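You operate a simulated robot arm through the tools that you are given. There is no shell and no other tool. Be economical: measure what you need, move in short steps, check, and stop when the job is done.

The job below is to be done with a simulated robot arm. You get a single attempt, and the scene is never put back.

## Task
Press the loose cork home, crate the bottle and wipe up the smear.
Fine: use the press, the small crate and the sponge; put the sponge back. Set down upright: clear bottle. What is to be rubbed or washed off counts as gone when no trace of it is left.

It is judged by the outcome, as a careful person would: the job done as asked, and still so three seconds after it is handed in. It fails if anything else is knocked over, pushed out of place, dropped, spilled or broken.

## Robot
A 7-joint arm with a two-finger parallel gripper, fixed in place. Base frame: the origin is at the foot of the arm, x ahead of it, y to its left, z up; the work surface is at about z = 84. Units: cm, rad, N and s.
With the tool pointing down near the work surface it reaches from about 24 to 68 cm from the base axis. Its first joint turns from -1.152 to 1.152 rad. Payload 2.4 kg.
Tool frame: the origin (TCP) lies between the finger pads and is the grasp point; the fingertips stand 3 cm ahead of it; z points along the fingers, y is the line along which they close. The gripper opens to 9.4 cm. The fingers are 2.8 cm wide and 1 cm thick; the gripper's body (5 by 9.6 cm) begins 5.5 cm behind the TCP.
Orientation is told as [roll, pitch, yaw] about the base's x, y, z axes, in that order, counted from this pose: with the fingers straight down and closing along the base's y, the tool's x points along the base's -x, its y along +y and its z along -z.

## Interface
- The arm moves only by the tool servo_tool. Its argument "commands" is a list of rows, each a list of 7 numbers: the turn, a rotation vector about the tool's x, y, z in units of 180 degrees (1.0 is 180 degrees), then the shift along the tool's x, y, z in units of 300 mm (1.0 is 300 mm), then the closure in counts, from 0 (fully open) to 255 (shut). In form: [[ax, ay, az, x, y, z, fingers], ...]. A call has 1 to 12 rows; each row is the pose to reach, as a shift and turn from the pose commanded when the call began, along the tool's axes at that moment. A call with a number of a shift or a turn outside -1 to 1 is refused whole. Each row takes 0.2 s and may step no farther than 5 cm and 0.15 rad from the row before; otherwise, or with a gripper value out of range, the whole call is refused. A pose out of reach is approached as far as the arm can. The call stops where the force on the tool passes 90 N (or 10 N more than at its start, if that is more) or the arm is blocked; 0.2 s more then pass. The fingers move at their own pace (about 15.3 cm/s each) and stop on an object; they squeeze with about 37 N. The grip force told is the motor's: it shows also when the fingers shut on nothing. Time passes only in rows, and 0.2 s behind the last, so rows that repeat a pose let the fingers close. It gives the time, the measured TCP pose, the force on the tool (base axes), the opening and the grip force at its end, in the units of the frame above (readings bear some noise), with the torque about the TCP (base axes, N m) and any sound that the robot's microphone picked up.
- Cameras (640 x 400 px; columns grow to the right, rows downward): "scene" is fixed at [3.67, 46.78, 145.5]; the picture's right is [-0.78, -0.62, 0.00], its down [-0.29, 0.37, -0.88] and it looks along [0.55, -0.69, -0.47] (base axes); focal length 325 px, centre (320, 200). "wrist" rides on the gripper at [7.6, 1.4, -10.3] in the tool frame; the picture's right is [-0.18, 0.98, 0.00], its down [-0.75, -0.14, -0.64] and it looks along [-0.63, -0.12, 0.77] (tool axes); focal length 243 px, centre (320, 200). There is no depth. A picture from a camera that has moved, and an enlarged one, comes with that camera's place and axes in the base frame and with its lens.
- snapshot(camera): a new picture of that camera. The clock stands still meanwhile.
- enlarge(camera, box): a new picture of the part [left, top, right, bottom] of that camera's present view, enlarged. The clock stands still meanwhile.
- finish_job(): hands the job in; it is judged then, once.

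Go step by step. Nothing tells you positions but the pictures and the camera data: compare them with the known pose of the tool, close in by small moves and look again before you grip or let go. The budget is 120 turns and 84 pictures, counting those below and the enlarged ones. Unless the task says otherwise, let go and move clear before handing in, and close with one line.

The tools are called after "Emit:" as name(argument=value, ...) on one line, values as JSON. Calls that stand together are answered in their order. servo_tool: Moves the arm, as the interface text tells. Its arguments: {"type":"object","properties":{"commands":{"type":"array"}},"required":["commands"]} The other tools are called the same way: snapshot (camera) takes a picture; enlarge (camera, box) takes an enlarged picture of a part of a camera's view; finish_job () hands the job in.

At the start:

```text
t: 0.0
position: [30.27, -21.92, 131.08]
orientation: [0.0, 0.001, 0.001]
wrist_force: [-0.1, 0.0, -0.5]
wrist_torque: [-0.01, 0.01, -0.02]
gripper_width: 9.39
finger_force: 0.0
```

scene: 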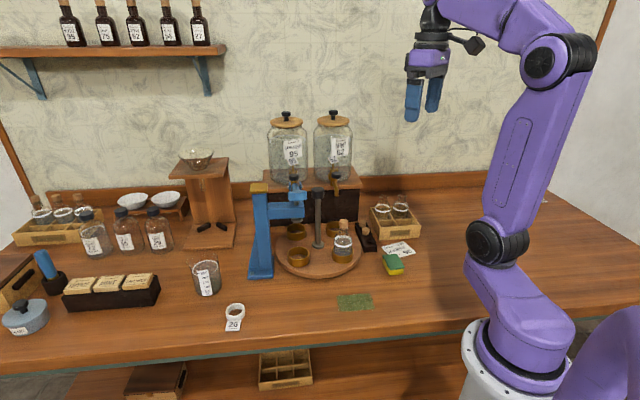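
wrist: 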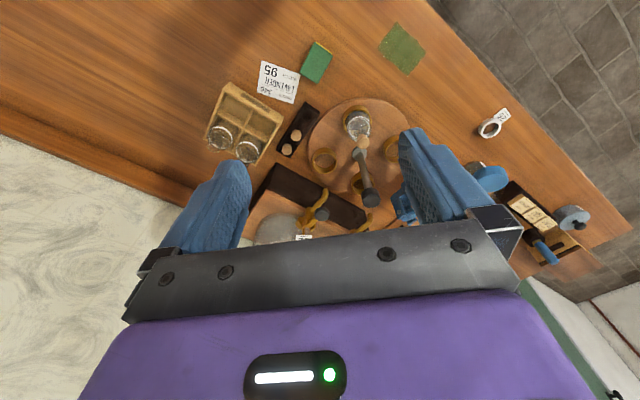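

I see a blue press beside a turntable with cups and a bottle, a small crate, a sponge and a green smear. I'll look closer first.

Emit:
enlarge(camera="scene", box=[230, 160, 430, 285])

Emit:
enlarge(camera="wrist", box=[200, 10, 440, 250])

Emit:
enlarge(camera="scene", box=[320, 190, 440, 320])

```text
3.20 times, centred on (330, 222) of scene
camera zoom: at [3.67, 46.78, 145.5], right [-0.78, -0.62, 0.0], down [-0.29, 0.37, -0.88], along [0.55, -0.69, -0.47], focal length 1039 px, centre (288, 128)
```

zoom: 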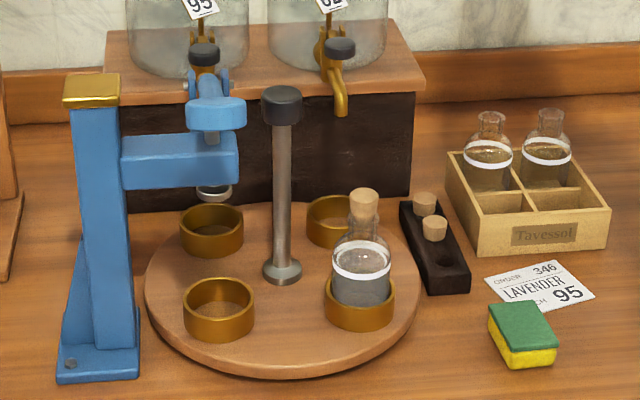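

```text
1.67 times, centred on (320, 130) of wrist
camera zoom: at [22.66, -20.59, 141.24], right [0.18, 0.98, 0.0], down [0.75, -0.14, 0.64], along [0.63, -0.12, -0.77], focal length 404 px, centre (320, 317)
```

zoom: 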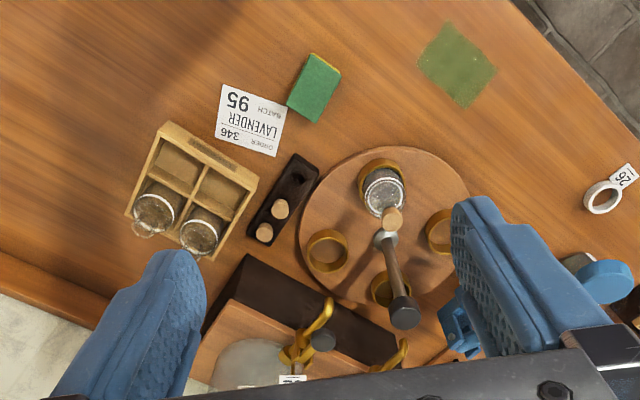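

```text
3.08 times, centred on (380, 255) of scene
camera zoom: at [3.67, 46.78, 145.5], right [-0.78, -0.62, 0.0], down [-0.29, 0.37, -0.88], along [0.55, -0.69, -0.47], focal length 999 px, centre (135, 31)
```

zoom: 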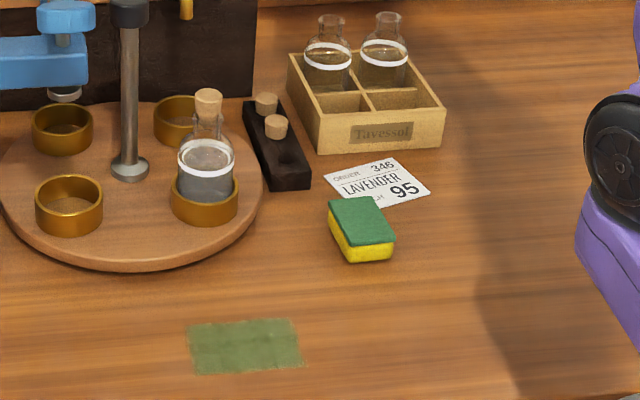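

Bottle sits in a turntable cup near (46,-16), turntable centre near (55,-17), with the press over the next cup on its +y side. I'll move the wrist camera for a better view of the press.

Emit:
servo_tool(commands=[[0, 0, 0, 0, 0.16, 0, 0], [0, 0, 0, 0, 0.32, 0, 0], [0, 0, 0, 0, 0.48, 0, 0], [0, 0, 0, 0, 0.56, 0, 0], [0, 0, 0, 0, 0.56, 0, 0]])

Emit:
snapshot(camera="wrist")

```text
t: 1.2
position: [30.2, -5.26, 131.05]
orientation: [-0.001, 0.0, -0.002]
wrist_force: [0.1, -0.6, 0.2]
wrist_torque: [-0.01, 0.01, 0.01]
gripper_width: 9.4
finger_force: 0.0
```

```text
78 pictures are left
camera wrist: at [22.53, -3.87, 141.2], right [0.19, 0.98, 0.0], down [0.75, -0.14, 0.64], along [0.63, -0.12, -0.77], focal length 243 px, centre (320, 200)
```

wrist: 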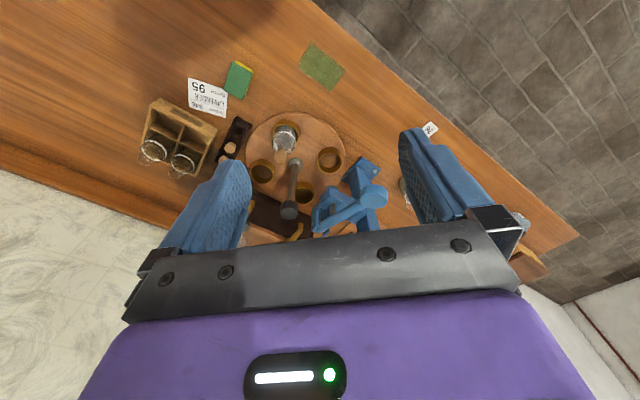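

Emit:
enlarge(camera="wrist", box=[230, 100, 410, 250])

Emit:
enlarge(camera="scene", box=[240, 160, 340, 230])

```text
2.67 times, centred on (320, 175) of wrist
camera zoom: at [22.53, -3.87, 141.2], right [0.19, 0.98, 0.0], down [0.75, -0.14, 0.64], along [0.63, -0.12, -0.77], focal length 647 px, centre (320, 267)
```

zoom: 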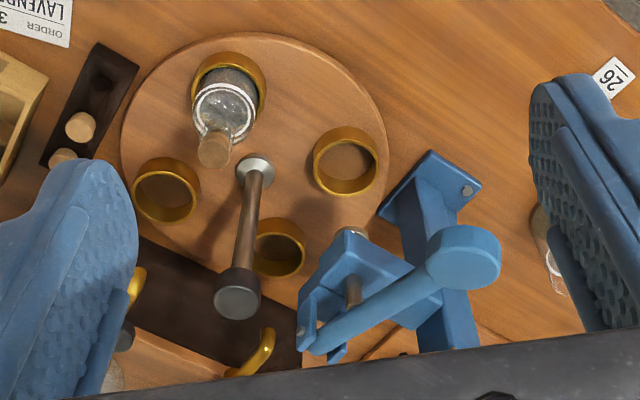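

```text
5.71 times, centred on (290, 195) of scene
camera zoom: at [3.67, 46.78, 145.5], right [-0.78, -0.62, 0.0], down [-0.29, 0.37, -0.88], along [0.55, -0.69, -0.47], focal length 1855 px, centre (491, 229)
```

zoom: 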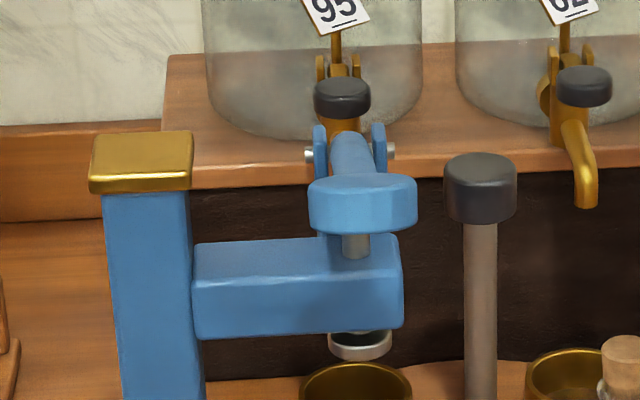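

Estimates: knob of the turntable at (54,-16.2, z 105), ram over (54.5,-7.5), lever paddle at (47,0,112.5). I'll move above the knob, turning the gripper about +80° so that I can then turn the table -90°.

Emit:
servo_tool(commands=[[0, 0, -0.0444, -0.0793, -0.0365, 0.03, 106], [0, 0, -0.0888, -0.1586, -0.073, 0.06, 106], [0, 0, -0.1332, -0.2379, -0.1095, 0.09, 106], [0, 0, -0.1776, -0.3172, -0.146, 0.12, 106], [0, 0, -0.222, -0.3965, -0.1825, 0.15, 106], [0, 0, -0.2664, -0.4758, -0.219, 0.18, 106], [0, 0, -0.3108, -0.5551, -0.2555, 0.21, 106], [0, 0, -0.3552, -0.6344, -0.292, 0.24, 106], [0, 0, -0.3996, -0.7137, -0.3285, 0.27, 106], [0, 0, -0.444, -0.793, -0.365, 0.3, 106], [0, 0, -0.444, -0.793, -0.365, 0.3, 106]])

Emit:
snapshot(camera="wrist")

Emit:
snapshot(camera="scene")

```text
t: 3.6
position: [54.06, -16.01, 122.09]
orientation: [0.0, 0.002, 1.395]
wrist_force: [0.6, 0.4, -0.2]
wrist_torque: [0.0, 0.02, 0.01]
gripper_width: 5.48
finger_force: 0.1
```

```text
75 pictures are left
camera wrist: at [51.34, -23.43, 132.22], right [-0.94, 0.35, 0.0], down [0.27, 0.72, 0.64], along [0.23, 0.6, -0.77], focal length 243 px, centre (320, 200)
```

wrist: 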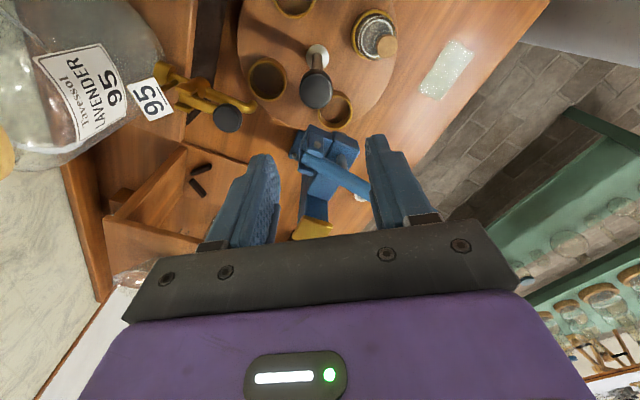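

```text
74 pictures are left
```

scene: 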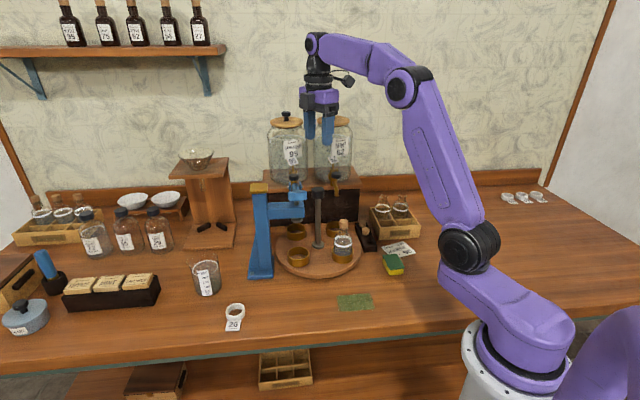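

Knob appears at about (54.4,-16.7). Descend to just above it, then check.

Emit:
servo_tool(commands=[[0, 0, 0, 0.018, -0.0133, 0.1, 106], [0, 0, 0, 0.018, -0.0133, 0.22, 106], [0, 0, 0, 0.018, -0.0133, 0.34, 106], [0, 0, 0, 0.018, -0.0133, 0.4, 106], [0, 0, 0, 0.018, -0.0133, 0.4, 106]])

Emit:
enlarge(camera="scene", box=[240, 90, 400, 280])

Emit:
snapshot(camera="wrist")

```text
t: 4.8
position: [54.53, -16.71, 110.12]
orientation: [0.0, 0.0, 1.394]
wrist_force: [0.3, 0.3, 0.1]
wrist_torque: [0.01, 0.03, -0.01]
gripper_width: 5.48
finger_force: 0.0
```

```text
2.11 times, centred on (320, 185) of scene
camera zoom: at [3.67, 46.78, 145.5], right [-0.78, -0.62, 0.0], down [-0.29, 0.37, -0.88], along [0.55, -0.69, -0.47], focal length 683 px, centre (320, 232)
```

zoom: 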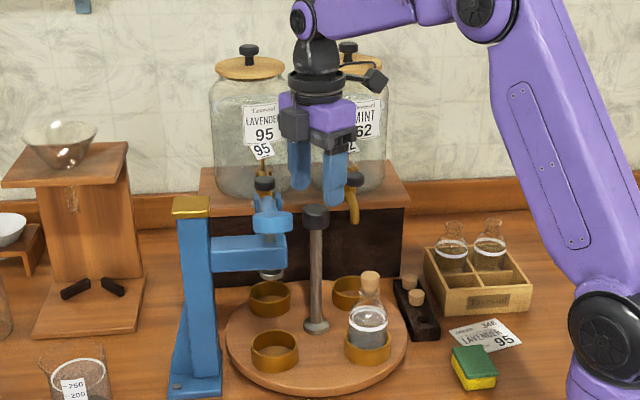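

```text
72 pictures are left
camera wrist: at [51.85, -23.98, 120.17], right [-0.94, 0.35, 0.0], down [0.27, 0.72, 0.64], along [0.23, 0.6, -0.77], focal length 243 px, centre (320, 200)
```

wrist: 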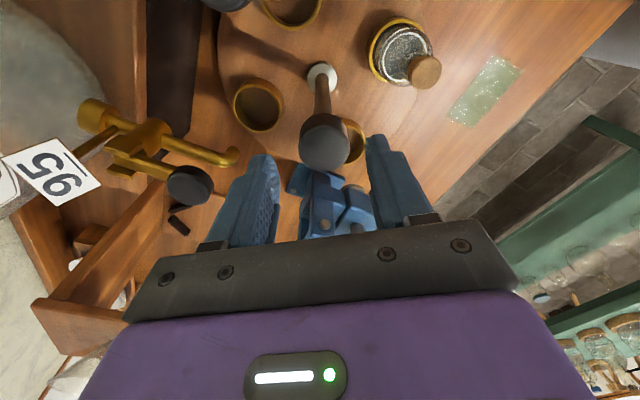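

Aligned over the knob; descend and grip it.

Emit:
servo_tool(commands=[[0, 0, 0, 0, 0.007, 0.06, 106], [0, 0, 0, 0, 0.007, 0.12, 106], [0, 0, 0, 0, 0.007, 0.18, 106], [0, 0, 0, 0, 0.007, 0.18, 255], [0, 0, 0, 0, 0.007, 0.18, 255], [0, 0, 0, 0, 0.007, 0.18, 255]])

Emit:
enlarge(camera="scene", box=[240, 120, 400, 280])

```text
t: 6.2
position: [54.36, -16.6, 104.63]
orientation: [-0.003, 0.001, 1.393]
wrist_force: [13.2, -3.0, -1.3]
wrist_torque: [-0.06, -0.14, -0.07]
gripper_width: 3.69
finger_force: 44.9
```

```text
2.50 times, centred on (320, 200) of scene
camera zoom: at [3.72, 46.77, 145.5], right [-0.78, -0.62, 0.0], down [-0.29, 0.37, -0.88], along [0.55, -0.69, -0.47], focal length 812 px, centre (320, 200)
```

zoom: 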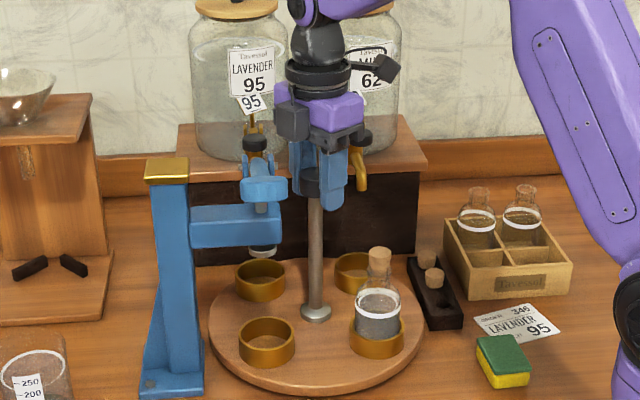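

Knob gripped. Turn the table a little clockwise first and check that it follows.

Emit:
servo_tool(commands=[[0, 0, 0.01, 0, -0.006, 0, 255], [0, 0, 0.03, 0, -0.006, 0, 255], [0, 0, 0.055, 0, -0.006, 0, 255], [0, 0, 0.08, 0, -0.006, 0, 255], [0, 0, 0.1, 0, -0.006, 0, 255], [0, 0, 0.11, 0, -0.006, 0, 255], [0, 0, 0.11, 0, -0.006, 0, 255]])

Emit:
enlarge(camera="scene", box=[240, 120, 400, 280])

```text
t: 7.8
position: [54.23, -16.55, 104.75]
orientation: [0.0, -0.001, 1.049]
wrist_force: [-6.0, 9.3, 17.3]
wrist_torque: [0.49, 0.27, -0.01]
gripper_width: 3.66
finger_force: 45.0
```

```text
2.50 times, centred on (320, 200) of scene
camera zoom: at [3.62, 46.82, 145.49], right [-0.78, -0.62, 0.0], down [-0.29, 0.37, -0.88], along [0.55, -0.69, -0.47], focal length 812 px, centre (320, 200)
```

zoom: 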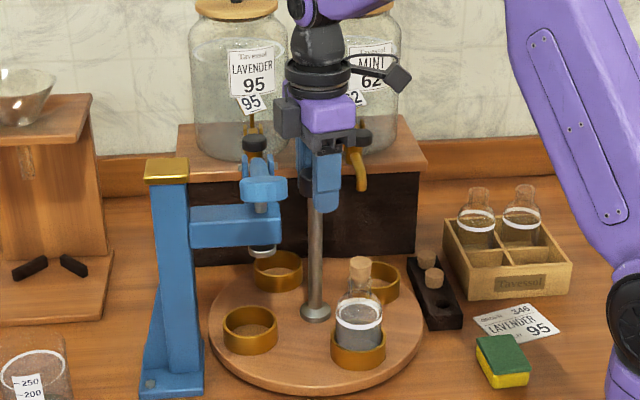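

The table follows. Continue to about 65° and check the cork against the ram.

Emit:
servo_tool(commands=[[0, 0, 0.01, 0, 0.004, -0.003, 255], [0, 0, 0.03, 0, 0.004, -0.003, 255], [0, 0, 0.06, 0, 0.004, -0.003, 255], [0, 0, 0.09, 0, 0.004, -0.003, 255], [0, 0, 0.12, 0, 0.004, -0.003, 255], [0, 0, 0.15, 0, 0.004, -0.003, 255], [0, 0, 0.18, 0, 0.004, -0.003, 255], [0, 0, 0.21, 0, 0.004, -0.003, 255], [0, 0, 0.23, 0, 0.004, -0.003, 255], [0, 0, 0.24, 0, 0.004, -0.003, 255], [0, 0, 0.24, 0, 0.004, -0.003, 255]])

Emit:
enlarge(camera="scene", box=[240, 140, 380, 280])

Emit:
snapshot(camera="wrist")

```text
t: 10.2
position: [54.32, -16.43, 104.71]
orientation: [0.002, -0.001, 0.297]
wrist_force: [-6.1, 23.4, 6.9]
wrist_torque: [-0.08, 0.21, 0.05]
gripper_width: 3.6
finger_force: 45.5
```

```text
2.86 times, centred on (310, 210) of scene
camera zoom: at [3.64, 46.86, 145.48], right [-0.78, -0.62, 0.0], down [-0.29, 0.37, -0.88], along [0.55, -0.69, -0.47], focal length 928 px, centre (349, 171)
```

zoom: 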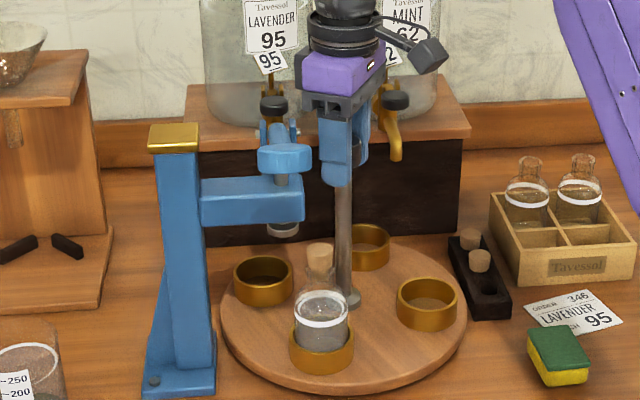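

```text
68 pictures are left
camera wrist: at [46.56, -17.32, 114.9], right [-0.11, 0.99, 0.0], down [0.76, 0.08, 0.64], along [0.64, 0.07, -0.77], focal length 243 px, centre (320, 200)
```

wrist: 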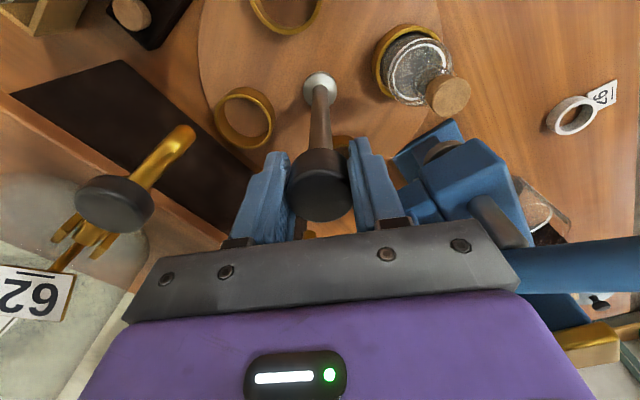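

Cork looks about 1 cm under the ram plate's height. Continue in two small steps.

Emit:
servo_tool(commands=[[0, 0, 0.01, 0, 0.004, 0, 255], [0, 0, 0.025, 0, 0.004, 0, 255], [0, 0, 0.045, 0, 0.004, 0, 255], [0, 0, 0.065, 0, 0.004, 0, 255], [0, 0, 0.08, 0, 0.004, 0, 255], [0, 0, 0.085, 0, 0.004, 0, 255], [0, 0, 0.085, 0, 0.004, 0, 255]])

Emit:
enlarge(camera="scene", box=[250, 170, 350, 270])

Emit:
snapshot(camera="wrist")

```text
t: 11.8
position: [54.29, -16.23, 104.84]
orientation: [0.002, 0.001, 0.03]
wrist_force: [-4.6, 23.0, -2.1]
wrist_torque: [-0.25, -0.61, -0.02]
gripper_width: 3.56
finger_force: 44.8
```

```text
4.00 times, centred on (300, 220) of scene
camera zoom: at [3.66, 46.85, 145.48], right [-0.78, -0.62, 0.0], down [-0.29, 0.37, -0.88], along [0.55, -0.69, -0.47], focal length 1298 px, centre (400, 120)
```

zoom: 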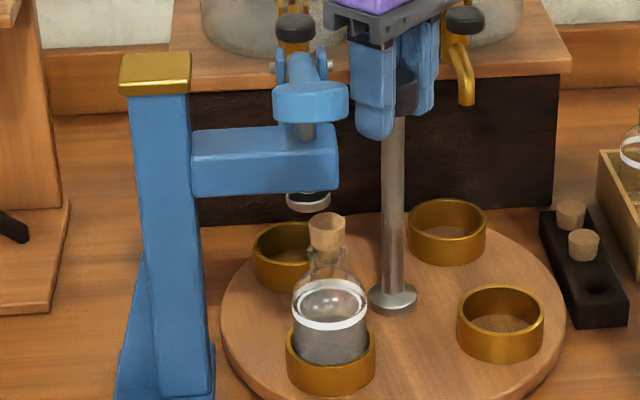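

```text
66 pictures are left
camera wrist: at [46.6, -15.19, 114.9], right [0.16, 0.99, 0.0], down [0.76, -0.12, 0.64], along [0.63, -0.1, -0.77], focal length 243 px, centre (320, 200)
```

wrist: 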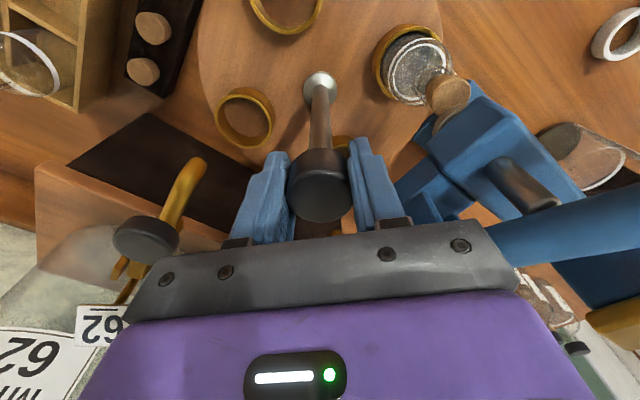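

Clearance holds; do the last 12°.

Emit:
servo_tool(commands=[[0, 0, 0.01, 0, 0, 0, 255], [0, 0, 0.025, 0, 0, 0, 255], [0, 0, 0.045, 0, 0, 0, 255], [0, 0, 0.06, 0, 0, 0, 255], [0, 0, 0.066, 0, 0, 0, 255], [0, 0, 0.066, 0, 0, 0, 255]])

Emit:
enlarge(camera="scene", box=[250, 170, 350, 270])

Emit:
snapshot(camera="wrist")

```text
t: 13.2
position: [54.28, -16.36, 104.6]
orientation: [0.002, 0.002, -0.175]
wrist_force: [-0.6, 22.6, -8.7]
wrist_torque: [-0.03, -0.07, 0.13]
gripper_width: 3.57
finger_force: 45.0
```

```text
4.00 times, centred on (300, 220) of scene
camera zoom: at [3.69, 46.84, 145.48], right [-0.78, -0.62, 0.0], down [-0.29, 0.37, -0.88], along [0.55, -0.69, -0.47], focal length 1298 px, centre (400, 120)
```

zoom: 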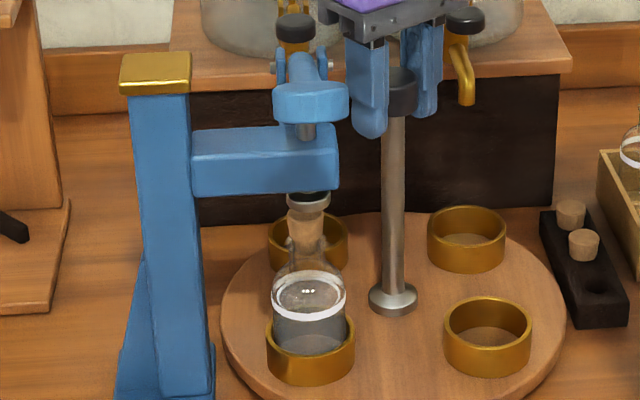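

```text
64 pictures are left
camera wrist: at [47.01, -13.61, 114.9], right [0.35, 0.94, 0.0], down [0.72, -0.27, 0.64], along [0.6, -0.23, -0.77], focal length 243 px, centre (320, 200)
```

wrist: 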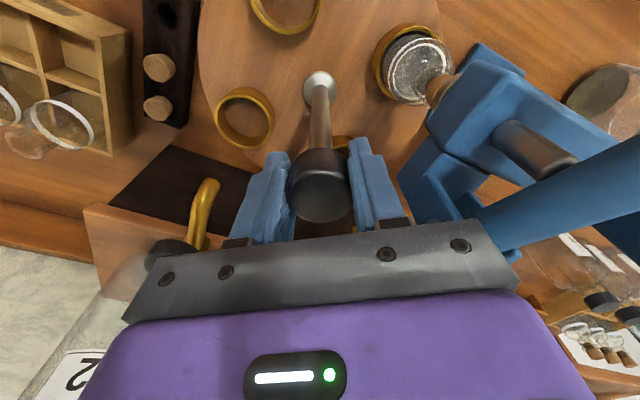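

Bottle is under the ram. Release the knob and rise.

Emit:
servo_tool(commands=[[0, 0, 0, 0, 0, 0, 106], [0, 0, 0, 0, 0, 0, 106], [0, 0, 0, 0, 0, -0.06, 106], [0, 0, 0, 0, 0, -0.2, 106], [0, 0, 0, 0, 0, -0.35, 106], [0, 0, 0, 0, 0, -0.5, 106], [0, 0, 0, 0, 0, -0.6, 200], [0, 0, 0, 0, 0, -0.6, 255]])

Emit:
snapshot(camera="wrist")

Emit:
enlarge(camera="scene", box=[250, 170, 350, 270])

```text
t: 15.0
position: [54.12, -16.54, 122.87]
orientation: [0.001, 0.0, -0.181]
wrist_force: [-0.2, 0.1, 0.2]
wrist_torque: [-0.01, 0.01, 0.01]
gripper_width: 0.02
finger_force: 33.2
```

```text
63 pictures are left
camera wrist: at [46.94, -13.74, 133.08], right [0.36, 0.93, 0.0], down [0.72, -0.27, 0.64], along [0.6, -0.23, -0.77], focal length 243 px, centre (320, 200)
```

wrist: 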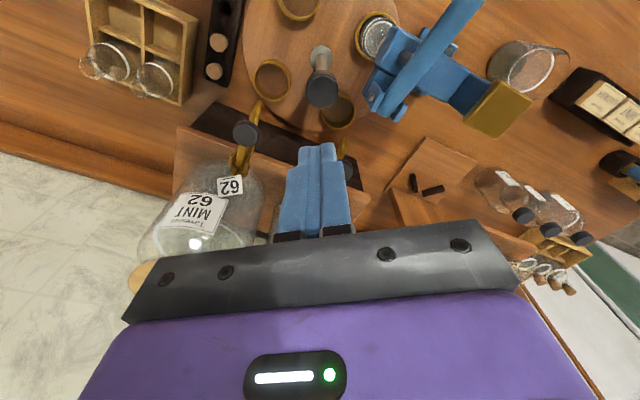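

```text
4.00 times, centred on (300, 220) of scene
camera zoom: at [3.67, 46.78, 145.5], right [-0.78, -0.62, 0.0], down [-0.29, 0.37, -0.88], along [0.55, -0.69, -0.47], focal length 1298 px, centre (400, 120)
```

zoom: 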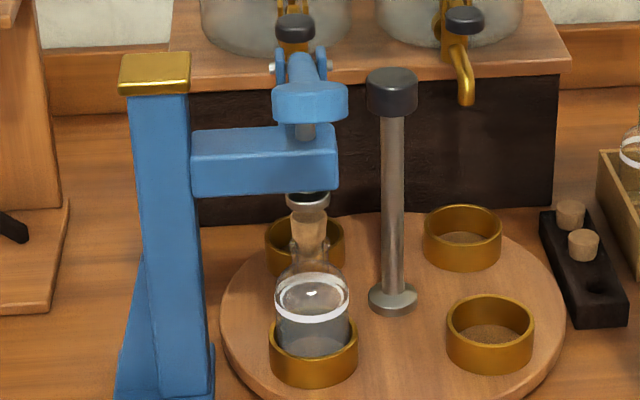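

The table has settled in its detent with the bottle under the ram. Now go above the lever paddle.

Emit:
servo_tool(commands=[[0, 0, 0, 0.08, 0.122, 0, 255], [0, 0, 0, 0.16, 0.244, 0, 255], [0, 0, 0, 0.24, 0.366, 0, 255], [0, 0, 0, 0.32, 0.487, 0, 255], [0, 0, 0, 0.32, 0.487, 0, 255]])

Emit:
snapshot(camera="wrist")

Emit:
enlarge(camera="scene", box=[220, 110, 360, 250])

```text
t: 16.2
position: [47.36, -0.17, 122.59]
orientation: [0.001, -0.001, -0.18]
wrist_force: [0.4, 0.0, -1.1]
wrist_torque: [0.0, 0.01, -0.03]
gripper_width: 0.0
finger_force: 33.2
```

```text
61 pictures are left
camera wrist: at [40.1, 2.48, 132.85], right [0.36, 0.93, 0.0], down [0.72, -0.27, 0.64], along [0.6, -0.23, -0.77], focal length 243 px, centre (320, 200)
```

wrist: 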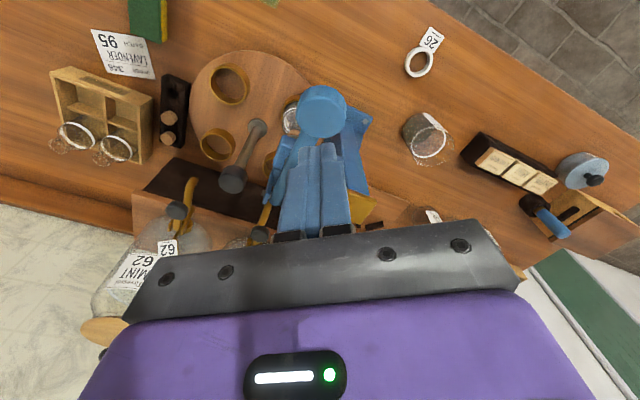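

```text
2.86 times, centred on (290, 180) of scene
camera zoom: at [3.67, 46.78, 145.5], right [-0.78, -0.62, 0.0], down [-0.29, 0.37, -0.88], along [0.55, -0.69, -0.47], focal length 928 px, centre (406, 257)
```

zoom: 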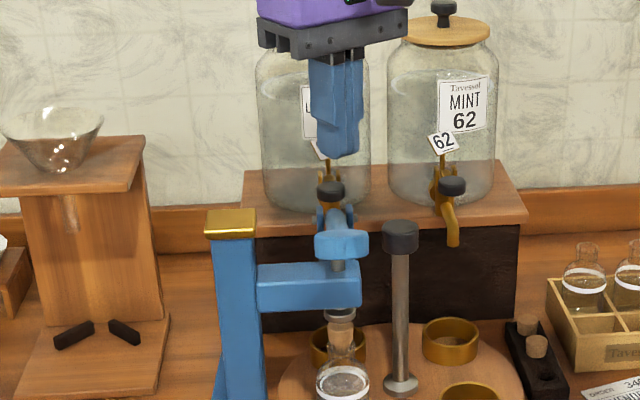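

Fingertips are centred over the paddle. Press down gently.

Emit:
servo_tool(commands=[[0, 0, 0, 0.005, 0.005, 0.1, 255], [0, 0, 0, 0.01, 0.005, 0.18, 255], [0, 0, 0, 0.01, 0.005, 0.2, 255], [0, 0, 0, 0.01, 0.005, 0.215, 255], [0, 0, 0, 0.01, 0.005, 0.23, 255], [0, 0, 0, 0.01, 0.005, 0.245, 255], [0, 0, 0, 0.01, 0.005, 0.26, 255], [0, 0, 0, 0.01, 0.005, 0.275, 255], [0, 0, 0, 0.01, 0.005, 0.29, 255]])

Emit:
enlarge(camera="scene", box=[240, 140, 350, 250])

```text
t: 18.2
position: [46.95, -0.28, 114.13]
orientation: [0.001, -0.001, -0.179]
wrist_force: [-0.8, 0.9, 1.8]
wrist_torque: [0.04, 0.07, -0.03]
gripper_width: 0.02
finger_force: 32.3
```

```text
3.64 times, centred on (295, 195) of scene
camera zoom: at [3.67, 46.78, 145.5], right [-0.78, -0.62, 0.0], down [-0.29, 0.37, -0.88], along [0.55, -0.69, -0.47], focal length 1180 px, centre (411, 218)
```

zoom: 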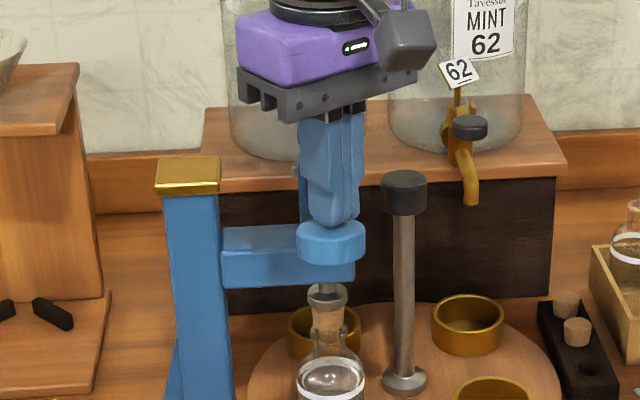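

Lever moves and the plate is near the cork. Keep pressing.

Emit:
servo_tool(commands=[[0, 0, 0, 0.003, 0.003, 0.012, 255], [0, 0, 0, 0.005, 0.005, 0.024, 255], [0, 0, 0, 0.006, 0.005, 0.036, 255], [0, 0, 0, 0.006, 0.005, 0.048, 255], [0, 0, 0, 0.007, 0.005, 0.06, 255], [0, 0, 0, 0.008, 0.005, 0.072, 255], [0, 0, 0, 0.008, 0.005, 0.084, 255], [0, 0, 0, 0.008, 0.005, 0.096, 255], [0, 0, 0, 0.008, 0.005, 0.108, 255], [0, 0, 0, 0.008, 0.005, 0.12, 255]])

Emit:
enlarge(camera="scene", box=[240, 140, 350, 250])

```text
t: 20.4
position: [46.91, -0.02, 110.53]
orientation: [0.0, -0.003, -0.18]
wrist_force: [-7.5, 1.6, 17.6]
wrist_torque: [-0.09, 0.0, -0.03]
gripper_width: 0.0
finger_force: 33.0
```

```text
3.64 times, centred on (295, 195) of scene
camera zoom: at [3.62, 46.79, 145.5], right [-0.78, -0.62, 0.0], down [-0.29, 0.37, -0.88], along [0.55, -0.69, -0.47], focal length 1180 px, centre (411, 218)
```

zoom: 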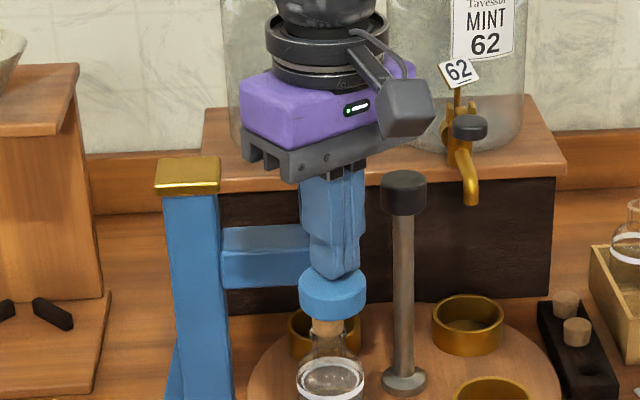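

Resistance is rising (18 N); continue pressing until it stops.

Emit:
servo_tool(commands=[[0, 0, 0, 0, 0, 0.01, 255], [0, 0, 0, 0, 0, 0.02, 255], [0, 0, 0, 0, 0, 0.03, 255], [0, 0, 0, 0, 0, 0.04, 255], [0, 0, 0, 0, 0, 0.05, 255], [0, 0, 0, 0, 0, 0.06, 255], [0, 0, 0, 0, 0, 0.07, 255]])

Emit:
enlarge(camera="scene", box=[240, 140, 350, 250])

```text
t: 22.1
position: [46.77, 0.01, 109.43]
orientation: [0.003, -0.019, -0.179]
wrist_force: [-32.6, 2.9, 65.3]
wrist_torque: [-0.42, 0.12, -0.22]
gripper_width: 0.0
finger_force: 33.3
stopped in row 7: the force on the tool passed its limit (the readings are from after the stop); the commanded pose is now the measured one
```

```text
3.64 times, centred on (295, 195) of scene
camera zoom: at [3.47, 46.79, 145.5], right [-0.78, -0.62, 0.0], down [-0.29, 0.37, -0.88], along [0.55, -0.69, -0.47], focal length 1180 px, centre (411, 218)
```

zoom: 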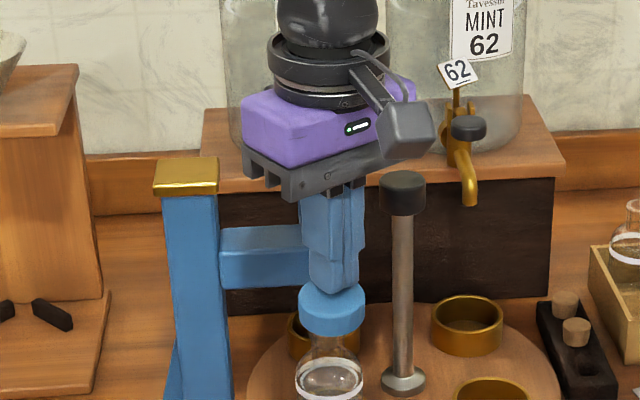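

Hard stop reached. Raise and look at the cork.

Emit:
servo_tool(commands=[[0, 0, 0, 0, 0, -0.02, 255], [0, 0, 0, 0, 0, -0.05, 255], [0, 0, 0, 0, 0, -0.1, 255], [0, 0, 0, 0, 0, -0.16, 255], [0, 0, 0, 0, 0, -0.25, 255], [0, 0, 0, 0, 0, -0.4, 255], [0, 0, 0, 0, 0, -0.45, 255]])

Emit:
enlarge(camera="scene", box=[250, 170, 350, 270])

```text
t: 23.7
position: [46.82, 0.07, 122.54]
orientation: [0.001, -0.011, -0.178]
wrist_force: [0.6, 0.0, 0.0]
wrist_torque: [0.03, 0.01, 0.03]
gripper_width: 0.01
finger_force: 32.6
```

```text
4.00 times, centred on (300, 220) of scene
camera zoom: at [3.67, 46.78, 145.5], right [-0.78, -0.62, 0.0], down [-0.29, 0.37, -0.88], along [0.55, -0.69, -0.47], focal length 1298 px, centre (400, 120)
```

zoom: 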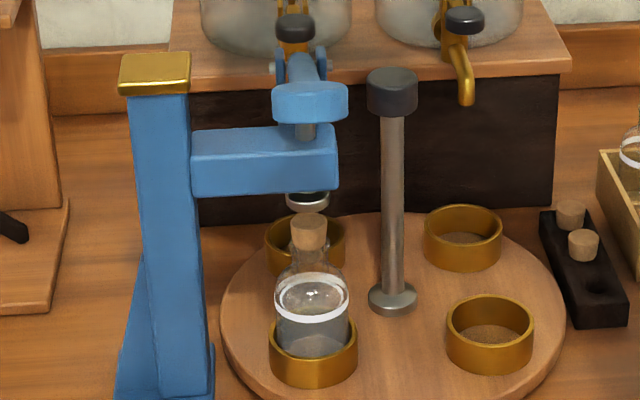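

Emit:
enlarge(camera="scene", box=[280, 210, 315, 265])

Emit:
enlarge(camera="scene", box=[365, 190, 425, 245])

```text
7.27 times, centred on (298, 238) of scene
camera zoom: at [3.67, 46.78, 145.5], right [-0.78, -0.62, 0.0], down [-0.29, 0.37, -0.88], along [0.55, -0.69, -0.47], focal length 2361 px, centre (484, -73)
```

zoom: 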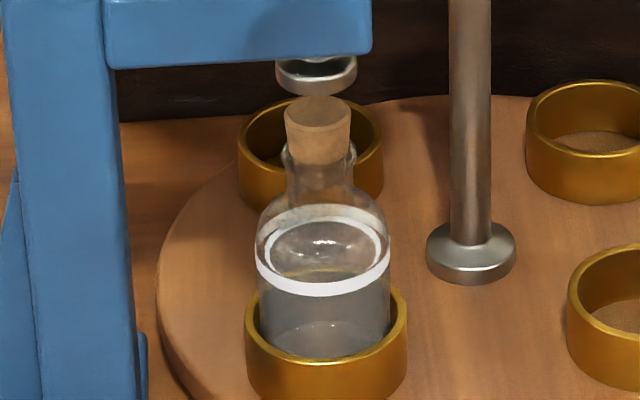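

```text
7.27 times, centred on (395, 218) of scene
camera zoom: at [3.67, 46.78, 145.5], right [-0.78, -0.62, 0.0], down [-0.29, 0.37, -0.88], along [0.55, -0.69, -0.47], focal length 2361 px, centre (-226, 73)
```

zoom: 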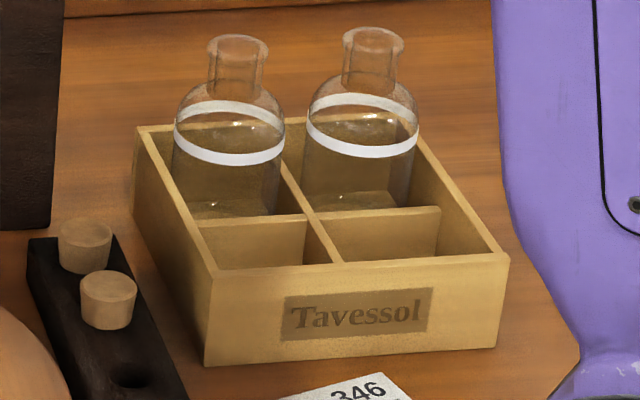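

Emit:
enlarge(camera="scene", box=[290, 218, 306, 240])

Emit:
snapshot(camera="wrist")

```text
16.00 times, centred on (298, 229) of scene
camera zoom: at [3.67, 46.78, 145.5], right [-0.78, -0.62, 0.0], down [-0.29, 0.37, -0.88], along [0.55, -0.69, -0.47], focal length 5194 px, centre (672, -264)
```

zoom: 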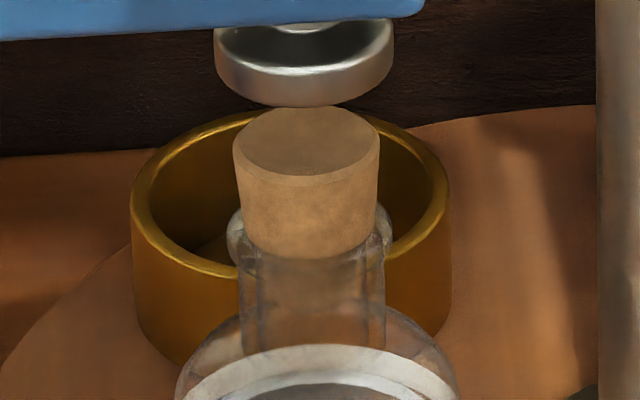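

```text
52 pictures are left
camera wrist: at [39.49, 2.64, 132.53], right [0.36, 0.93, 0.0], down [0.71, -0.27, 0.65], along [0.61, -0.23, -0.76], focal length 243 px, centre (320, 200)
```

wrist: 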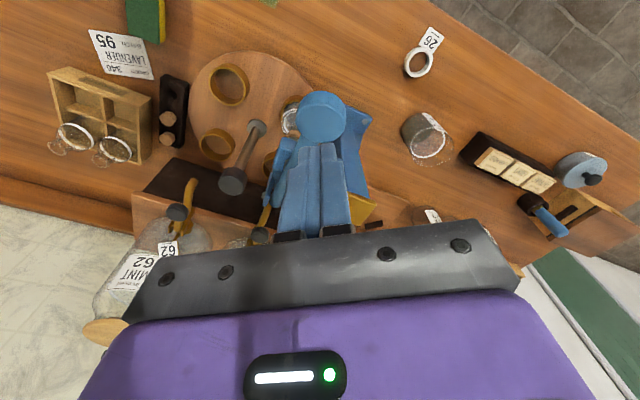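

The cork moved about 0.8 cm but I want to confirm it's at its stop; I'll press once more, following the paddle outward a little.

Emit:
servo_tool(commands=[[0, 0, 0, 0.0, 0, 0.12, 255], [0, 0, 0, 0.0, 0, 0.25, 255], [0, 0, 0, 0.007, 0.005, 0.33, 255], [0, 0, 0, 0.012, 0.01, 0.39, 255], [0, 0, 0, 0.016, 0.012, 0.42, 255], [0, 0, 0, 0.018, 0.013, 0.435, 255], [0, 0, 0, 0.02, 0.014, 0.445, 255], [0, 0, 0, 0.022, 0.015, 0.455, 255], [0, 0, 0, 0.023, 0.016, 0.462, 255], [0, 0, 0, 0.024, 0.016, 0.469, 255], [0, 0, 0, 0.024, 0.016, 0.476, 255], [0, 0, 0, 0.024, 0.016, 0.483, 255]])

Emit:
enlarge(camera="scene", box=[240, 150, 350, 260])

```text
t: 26.1
position: [46.64, 0.29, 109.41]
orientation: [0.0, -0.043, -0.182]
wrist_force: [-30.2, 0.4, 64.5]
wrist_torque: [-0.65, 0.05, -0.3]
gripper_width: 0.0
finger_force: 33.0
stopped in row 12: the force on the tool passed its limit (the readings are from after the stop); the commanded pose is now the measured one
```

```text
3.64 times, centred on (295, 205) of scene
camera zoom: at [3.47, 46.78, 145.51], right [-0.78, -0.62, 0.0], down [-0.29, 0.37, -0.88], along [0.55, -0.69, -0.47], focal length 1180 px, centre (411, 182)
```

zoom: 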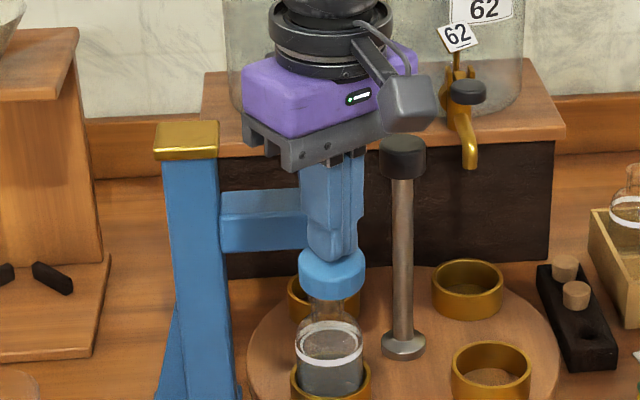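

Same stop height, so the cork is home. Raise, level the tool, and check.

Emit:
servo_tool(commands=[[0, 0, 0, 0, 0, -0.02, 255], [0, 0, 0, 0, 0, -0.05, 255], [0, 0.005, 0, 0, 0, -0.1, 255], [0, 0.01, 0, 0, 0, -0.16, 255], [0, 0.0137, 0, 0, 0, -0.25, 255], [0, 0.0137, 0, 0, 0, -0.4, 255], [0, 0.0137, 0, 0, 0, -0.45, 255]])

Emit:
enlarge(camera="scene", box=[280, 210, 315, 265])

```text
t: 27.7
position: [46.48, 0.48, 122.49]
orientation: [-0.001, 0.008, -0.181]
wrist_force: [0.2, -0.7, -1.0]
wrist_torque: [0.02, 0.0, 0.01]
gripper_width: 0.0
finger_force: 33.1
```

```text
7.27 times, centred on (298, 238) of scene
camera zoom: at [3.67, 46.78, 145.5], right [-0.78, -0.62, 0.0], down [-0.29, 0.37, -0.88], along [0.55, -0.69, -0.47], focal length 2361 px, centre (484, -73)
```

zoom: 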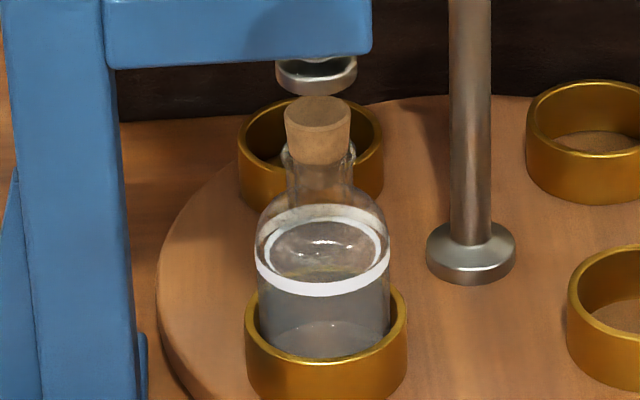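

Move back over the turntable knob.

Emit:
servo_tool(commands=[[0, -0.0025, 0, -0.09, -0.128, 0, 106], [0, -0.0025, 0, -0.18, -0.256, 0, 106], [0, -0.0025, 0, -0.27, -0.384, 0, 106], [0, -0.0025, 0, -0.358, -0.511, 0, 106], [0, -0.0025, 0, -0.358, -0.511, 0.1, 106], [0, -0.0025, 0, -0.358, -0.511, 0.25, 106], [0, -0.0025, 0, -0.358, -0.511, 0.38, 106], [0, -0.0025, 0, -0.358, -0.511, 0.38, 106]])

Emit:
snapshot(camera="wrist")

```text
t: 29.5
position: [54.02, -16.62, 111.03]
orientation: [0.001, -0.002, -0.18]
wrist_force: [1.0, 0.0, -0.5]
wrist_torque: [-0.01, -0.02, -0.05]
gripper_width: 5.5
finger_force: 0.0
```

```text
49 pictures are left
camera wrist: at [46.83, -13.84, 121.14], right [0.36, 0.93, 0.0], down [0.71, -0.27, 0.64], along [0.6, -0.23, -0.77], focal length 243 px, centre (320, 200)
```

wrist: 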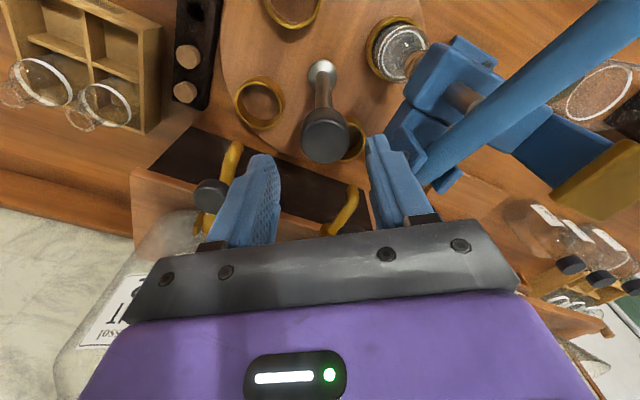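

Emit:
servo_tool(commands=[[0, 0, 0, -0.008, 0, 0.08, 106], [0, 0, 0, -0.008, 0, 0.16, 106], [0, 0, 0, -0.008, 0, 0.212, 106], [0, 0, 0, -0.008, 0, 0.212, 255], [0, 0, 0, -0.008, 0, 0.212, 255], [0, 0, -0.01, -0.008, 0, 0.212, 255], [0, 0, -0.03, -0.008, 0, 0.212, 255], [0, 0, -0.055, -0.008, 0, 0.212, 255], [0, 0, -0.08, -0.008, 0, 0.212, 255], [0, 0, -0.105, -0.008, 0, 0.212, 255], [0, 0, -0.12, -0.008, 0, 0.212, 255], [0, 0, -0.13, -0.008, 0, 0.212, 255]])

Emit:
enlarge(camera="scene", box=[240, 140, 380, 280])

```text
t: 32.1
position: [54.42, -16.33, 104.71]
orientation: [0.002, -0.005, 0.234]
wrist_force: [-0.6, 23.0, 25.3]
wrist_torque: [0.26, 1.0, 0.04]
gripper_width: 3.56
finger_force: 45.0
```

```text
2.86 times, centred on (310, 210) of scene
camera zoom: at [3.63, 46.86, 145.47], right [-0.78, -0.62, 0.0], down [-0.29, 0.37, -0.88], along [0.55, -0.69, -0.47], focal length 928 px, centre (349, 171)
```

zoom: 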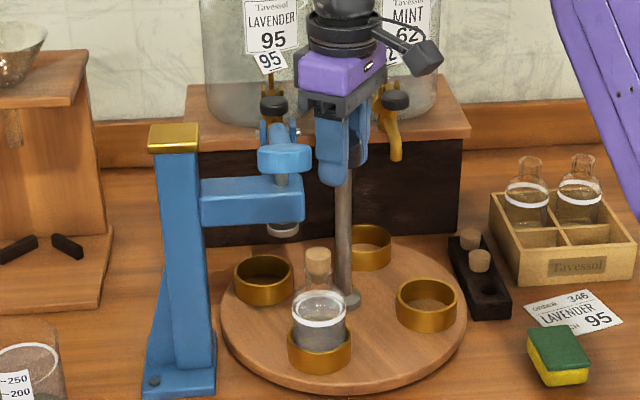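

Table turns back fine; continue to the original position.

Emit:
servo_tool(commands=[[0, 0, -0.012, 0, 0, -0.004, 255], [0, 0, -0.037, 0, 0, -0.004, 255], [0, 0, -0.072, 0, 0, -0.004, 255], [0, 0, -0.11, 0, 0, -0.004, 255], [0, 0, -0.15, 0, 0, -0.004, 255], [0, 0, -0.19, 0, 0, -0.004, 255], [0, 0, -0.23, 0, 0, -0.004, 255], [0, 0, -0.27, 0, 0, -0.004, 255], [0, 0, -0.31, 0, 0, -0.004, 255], [0, 0, -0.34, 0, 0, -0.004, 255], [0, 0, -0.36, 0, 0, -0.004, 255], [0, 0, -0.37, 0, 0, -0.004, 255]])

Emit:
servo_tool(commands=[[0, 0, 0, 0, 0, 0, 106], [0, 0, 0, 0, 0, 0, 106], [0, 0, 0, 0, 0, -0.06, 106], [0, 0, 0, 0, 0, -0.2, 106], [0, 0, 0, 0, 0, -0.35, 106], [0, 0, 0, 0, 0, -0.5, 106], [0, 0, 0, 0, 0, -0.6, 106]])

Emit:
enlarge(camera="scene", box=[240, 140, 380, 280])

Emit:
snapshot(camera="wrist")

```text
t: 34.7
position: [54.42, -16.32, 104.78]
orientation: [-0.003, -0.003, 1.393]
wrist_force: [11.9, 19.4, 2.3]
wrist_torque: [0.29, -0.41, -0.04]
gripper_width: 3.52
finger_force: 44.4
```

```text
t: 36.3
position: [53.99, -16.67, 122.91]
orientation: [-0.001, 0.001, 1.389]
wrist_force: [-0.1, 0.4, 0.0]
wrist_torque: [0.01, 0.01, -0.01]
gripper_width: 5.49
finger_force: 0.1
```

```text
2.86 times, centred on (310, 210) of scene
camera zoom: at [3.67, 46.78, 145.5], right [-0.78, -0.62, 0.0], down [-0.29, 0.37, -0.88], along [0.55, -0.69, -0.47], focal length 928 px, centre (349, 171)
```

zoom: 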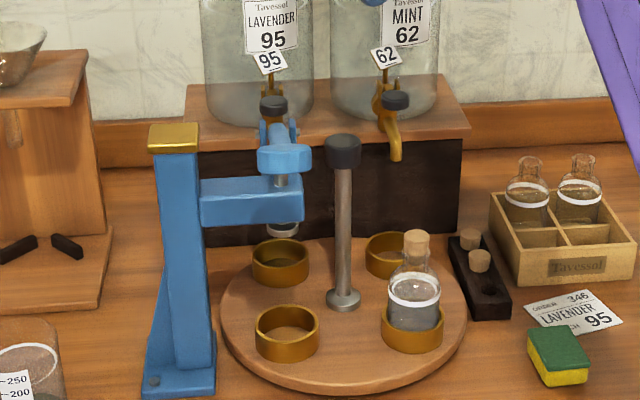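

```text
46 pictures are left
camera wrist: at [51.24, -24.05, 133.03], right [-0.93, 0.36, 0.0], down [0.27, 0.72, 0.64], along [0.23, 0.6, -0.77], focal length 243 px, centre (320, 200)
```

wrist: 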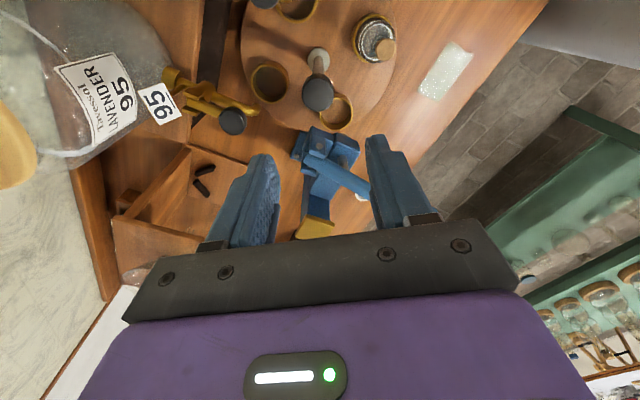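

Bottle is back at the front. Reorient to yaw 0 above the bottle at about (45.3,-16.4), with the fingers at 7 cm.

Emit:
servo_tool(commands=[[0, 0, 0.0442, 0.0043, 0.0287, 0, 65], [0, 0, 0.0884, 0.0086, 0.0574, 0, 65], [0, 0, 0.1326, 0.0129, 0.0861, 0, 65], [0, 0, 0.1768, 0.0172, 0.1148, 0, 65], [0, 0, 0.221, 0.0215, 0.1435, 0, 65], [0, 0, 0.2652, 0.0258, 0.1722, 0, 65], [0, 0, 0.3094, 0.0301, 0.2009, 0, 65], [0, 0, 0.3536, 0.0344, 0.2296, 0, 65], [0, 0, 0.3978, 0.0387, 0.2583, 0, 65], [0, 0, 0.442, 0.043, 0.287, 0, 65], [0, 0, 0.442, 0.043, 0.287, 0, 65]])

Emit:
snapshot(camera="wrist")

```text
t: 38.7
position: [45.7, -16.27, 122.68]
orientation: [0.001, -0.003, 0.002]
wrist_force: [0.4, -0.5, 0.7]
wrist_torque: [-0.03, 0.0, -0.02]
gripper_width: 6.98
finger_force: 0.1
```

```text
45 pictures are left
camera wrist: at [38.01, -14.91, 132.88], right [0.18, 0.98, 0.0], down [0.75, -0.14, 0.64], along [0.63, -0.12, -0.77], focal length 243 px, centre (320, 200)
```

wrist: 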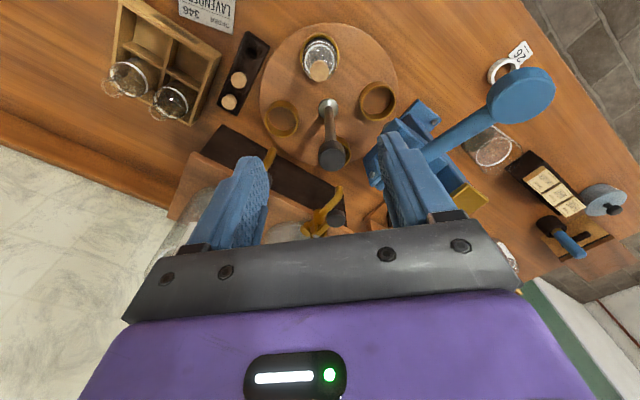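

Cork at (45.4,-16.5). Descend to just above and check centring.

Emit:
servo_tool(commands=[[0, 0, 0, 0.01, -0.007, 0.15, 65], [0, 0, 0, 0.01, -0.007, 0.3, 65], [0, 0, 0, 0.01, -0.007, 0.45, 65], [0, 0, 0, 0.01, -0.007, 0.6, 65], [0, 0, 0, 0.01, -0.007, 0.68, 65], [0, 0, 0, 0.01, -0.007, 0.68, 65]])

Emit:
snapshot(camera="wrist")

Emit:
enlarge(camera="scene", box=[270, 160, 410, 280])

```text
t: 40.1
position: [45.31, -16.55, 102.39]
orientation: [-0.001, -0.002, 0.002]
wrist_force: [-0.8, 0.8, 0.4]
wrist_torque: [0.01, -0.01, -0.01]
gripper_width: 6.99
finger_force: 0.0
```

```text
44 pictures are left
camera wrist: at [37.74, -15.18, 112.5], right [0.18, 0.98, 0.0], down [0.75, -0.14, 0.64], along [0.63, -0.12, -0.77], focal length 243 px, centre (320, 200)
```

wrist: 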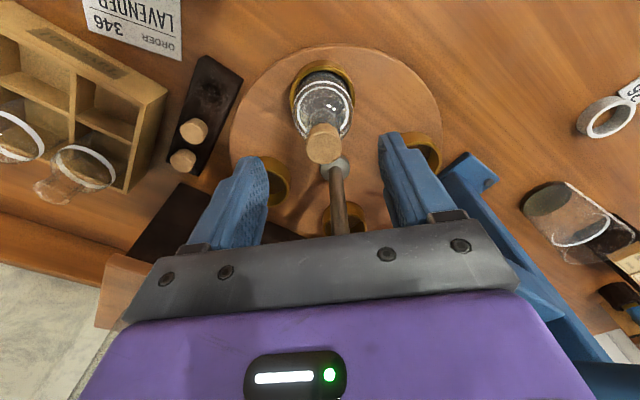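

```text
3.33 times, centred on (340, 220) of scene
camera zoom: at [3.67, 46.78, 145.5], right [-0.78, -0.62, 0.0], down [-0.29, 0.37, -0.88], along [0.55, -0.69, -0.47], focal length 1082 px, centre (253, 133)
```

zoom: 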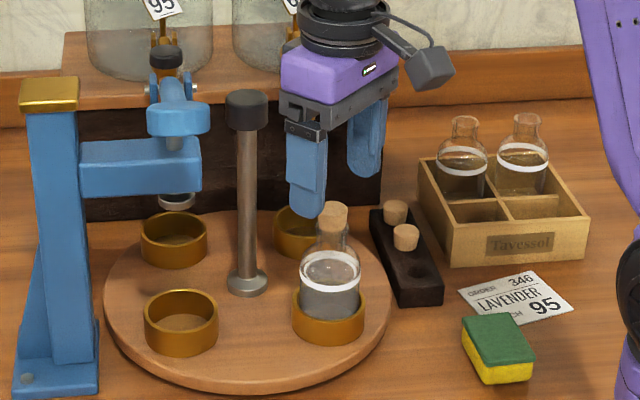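

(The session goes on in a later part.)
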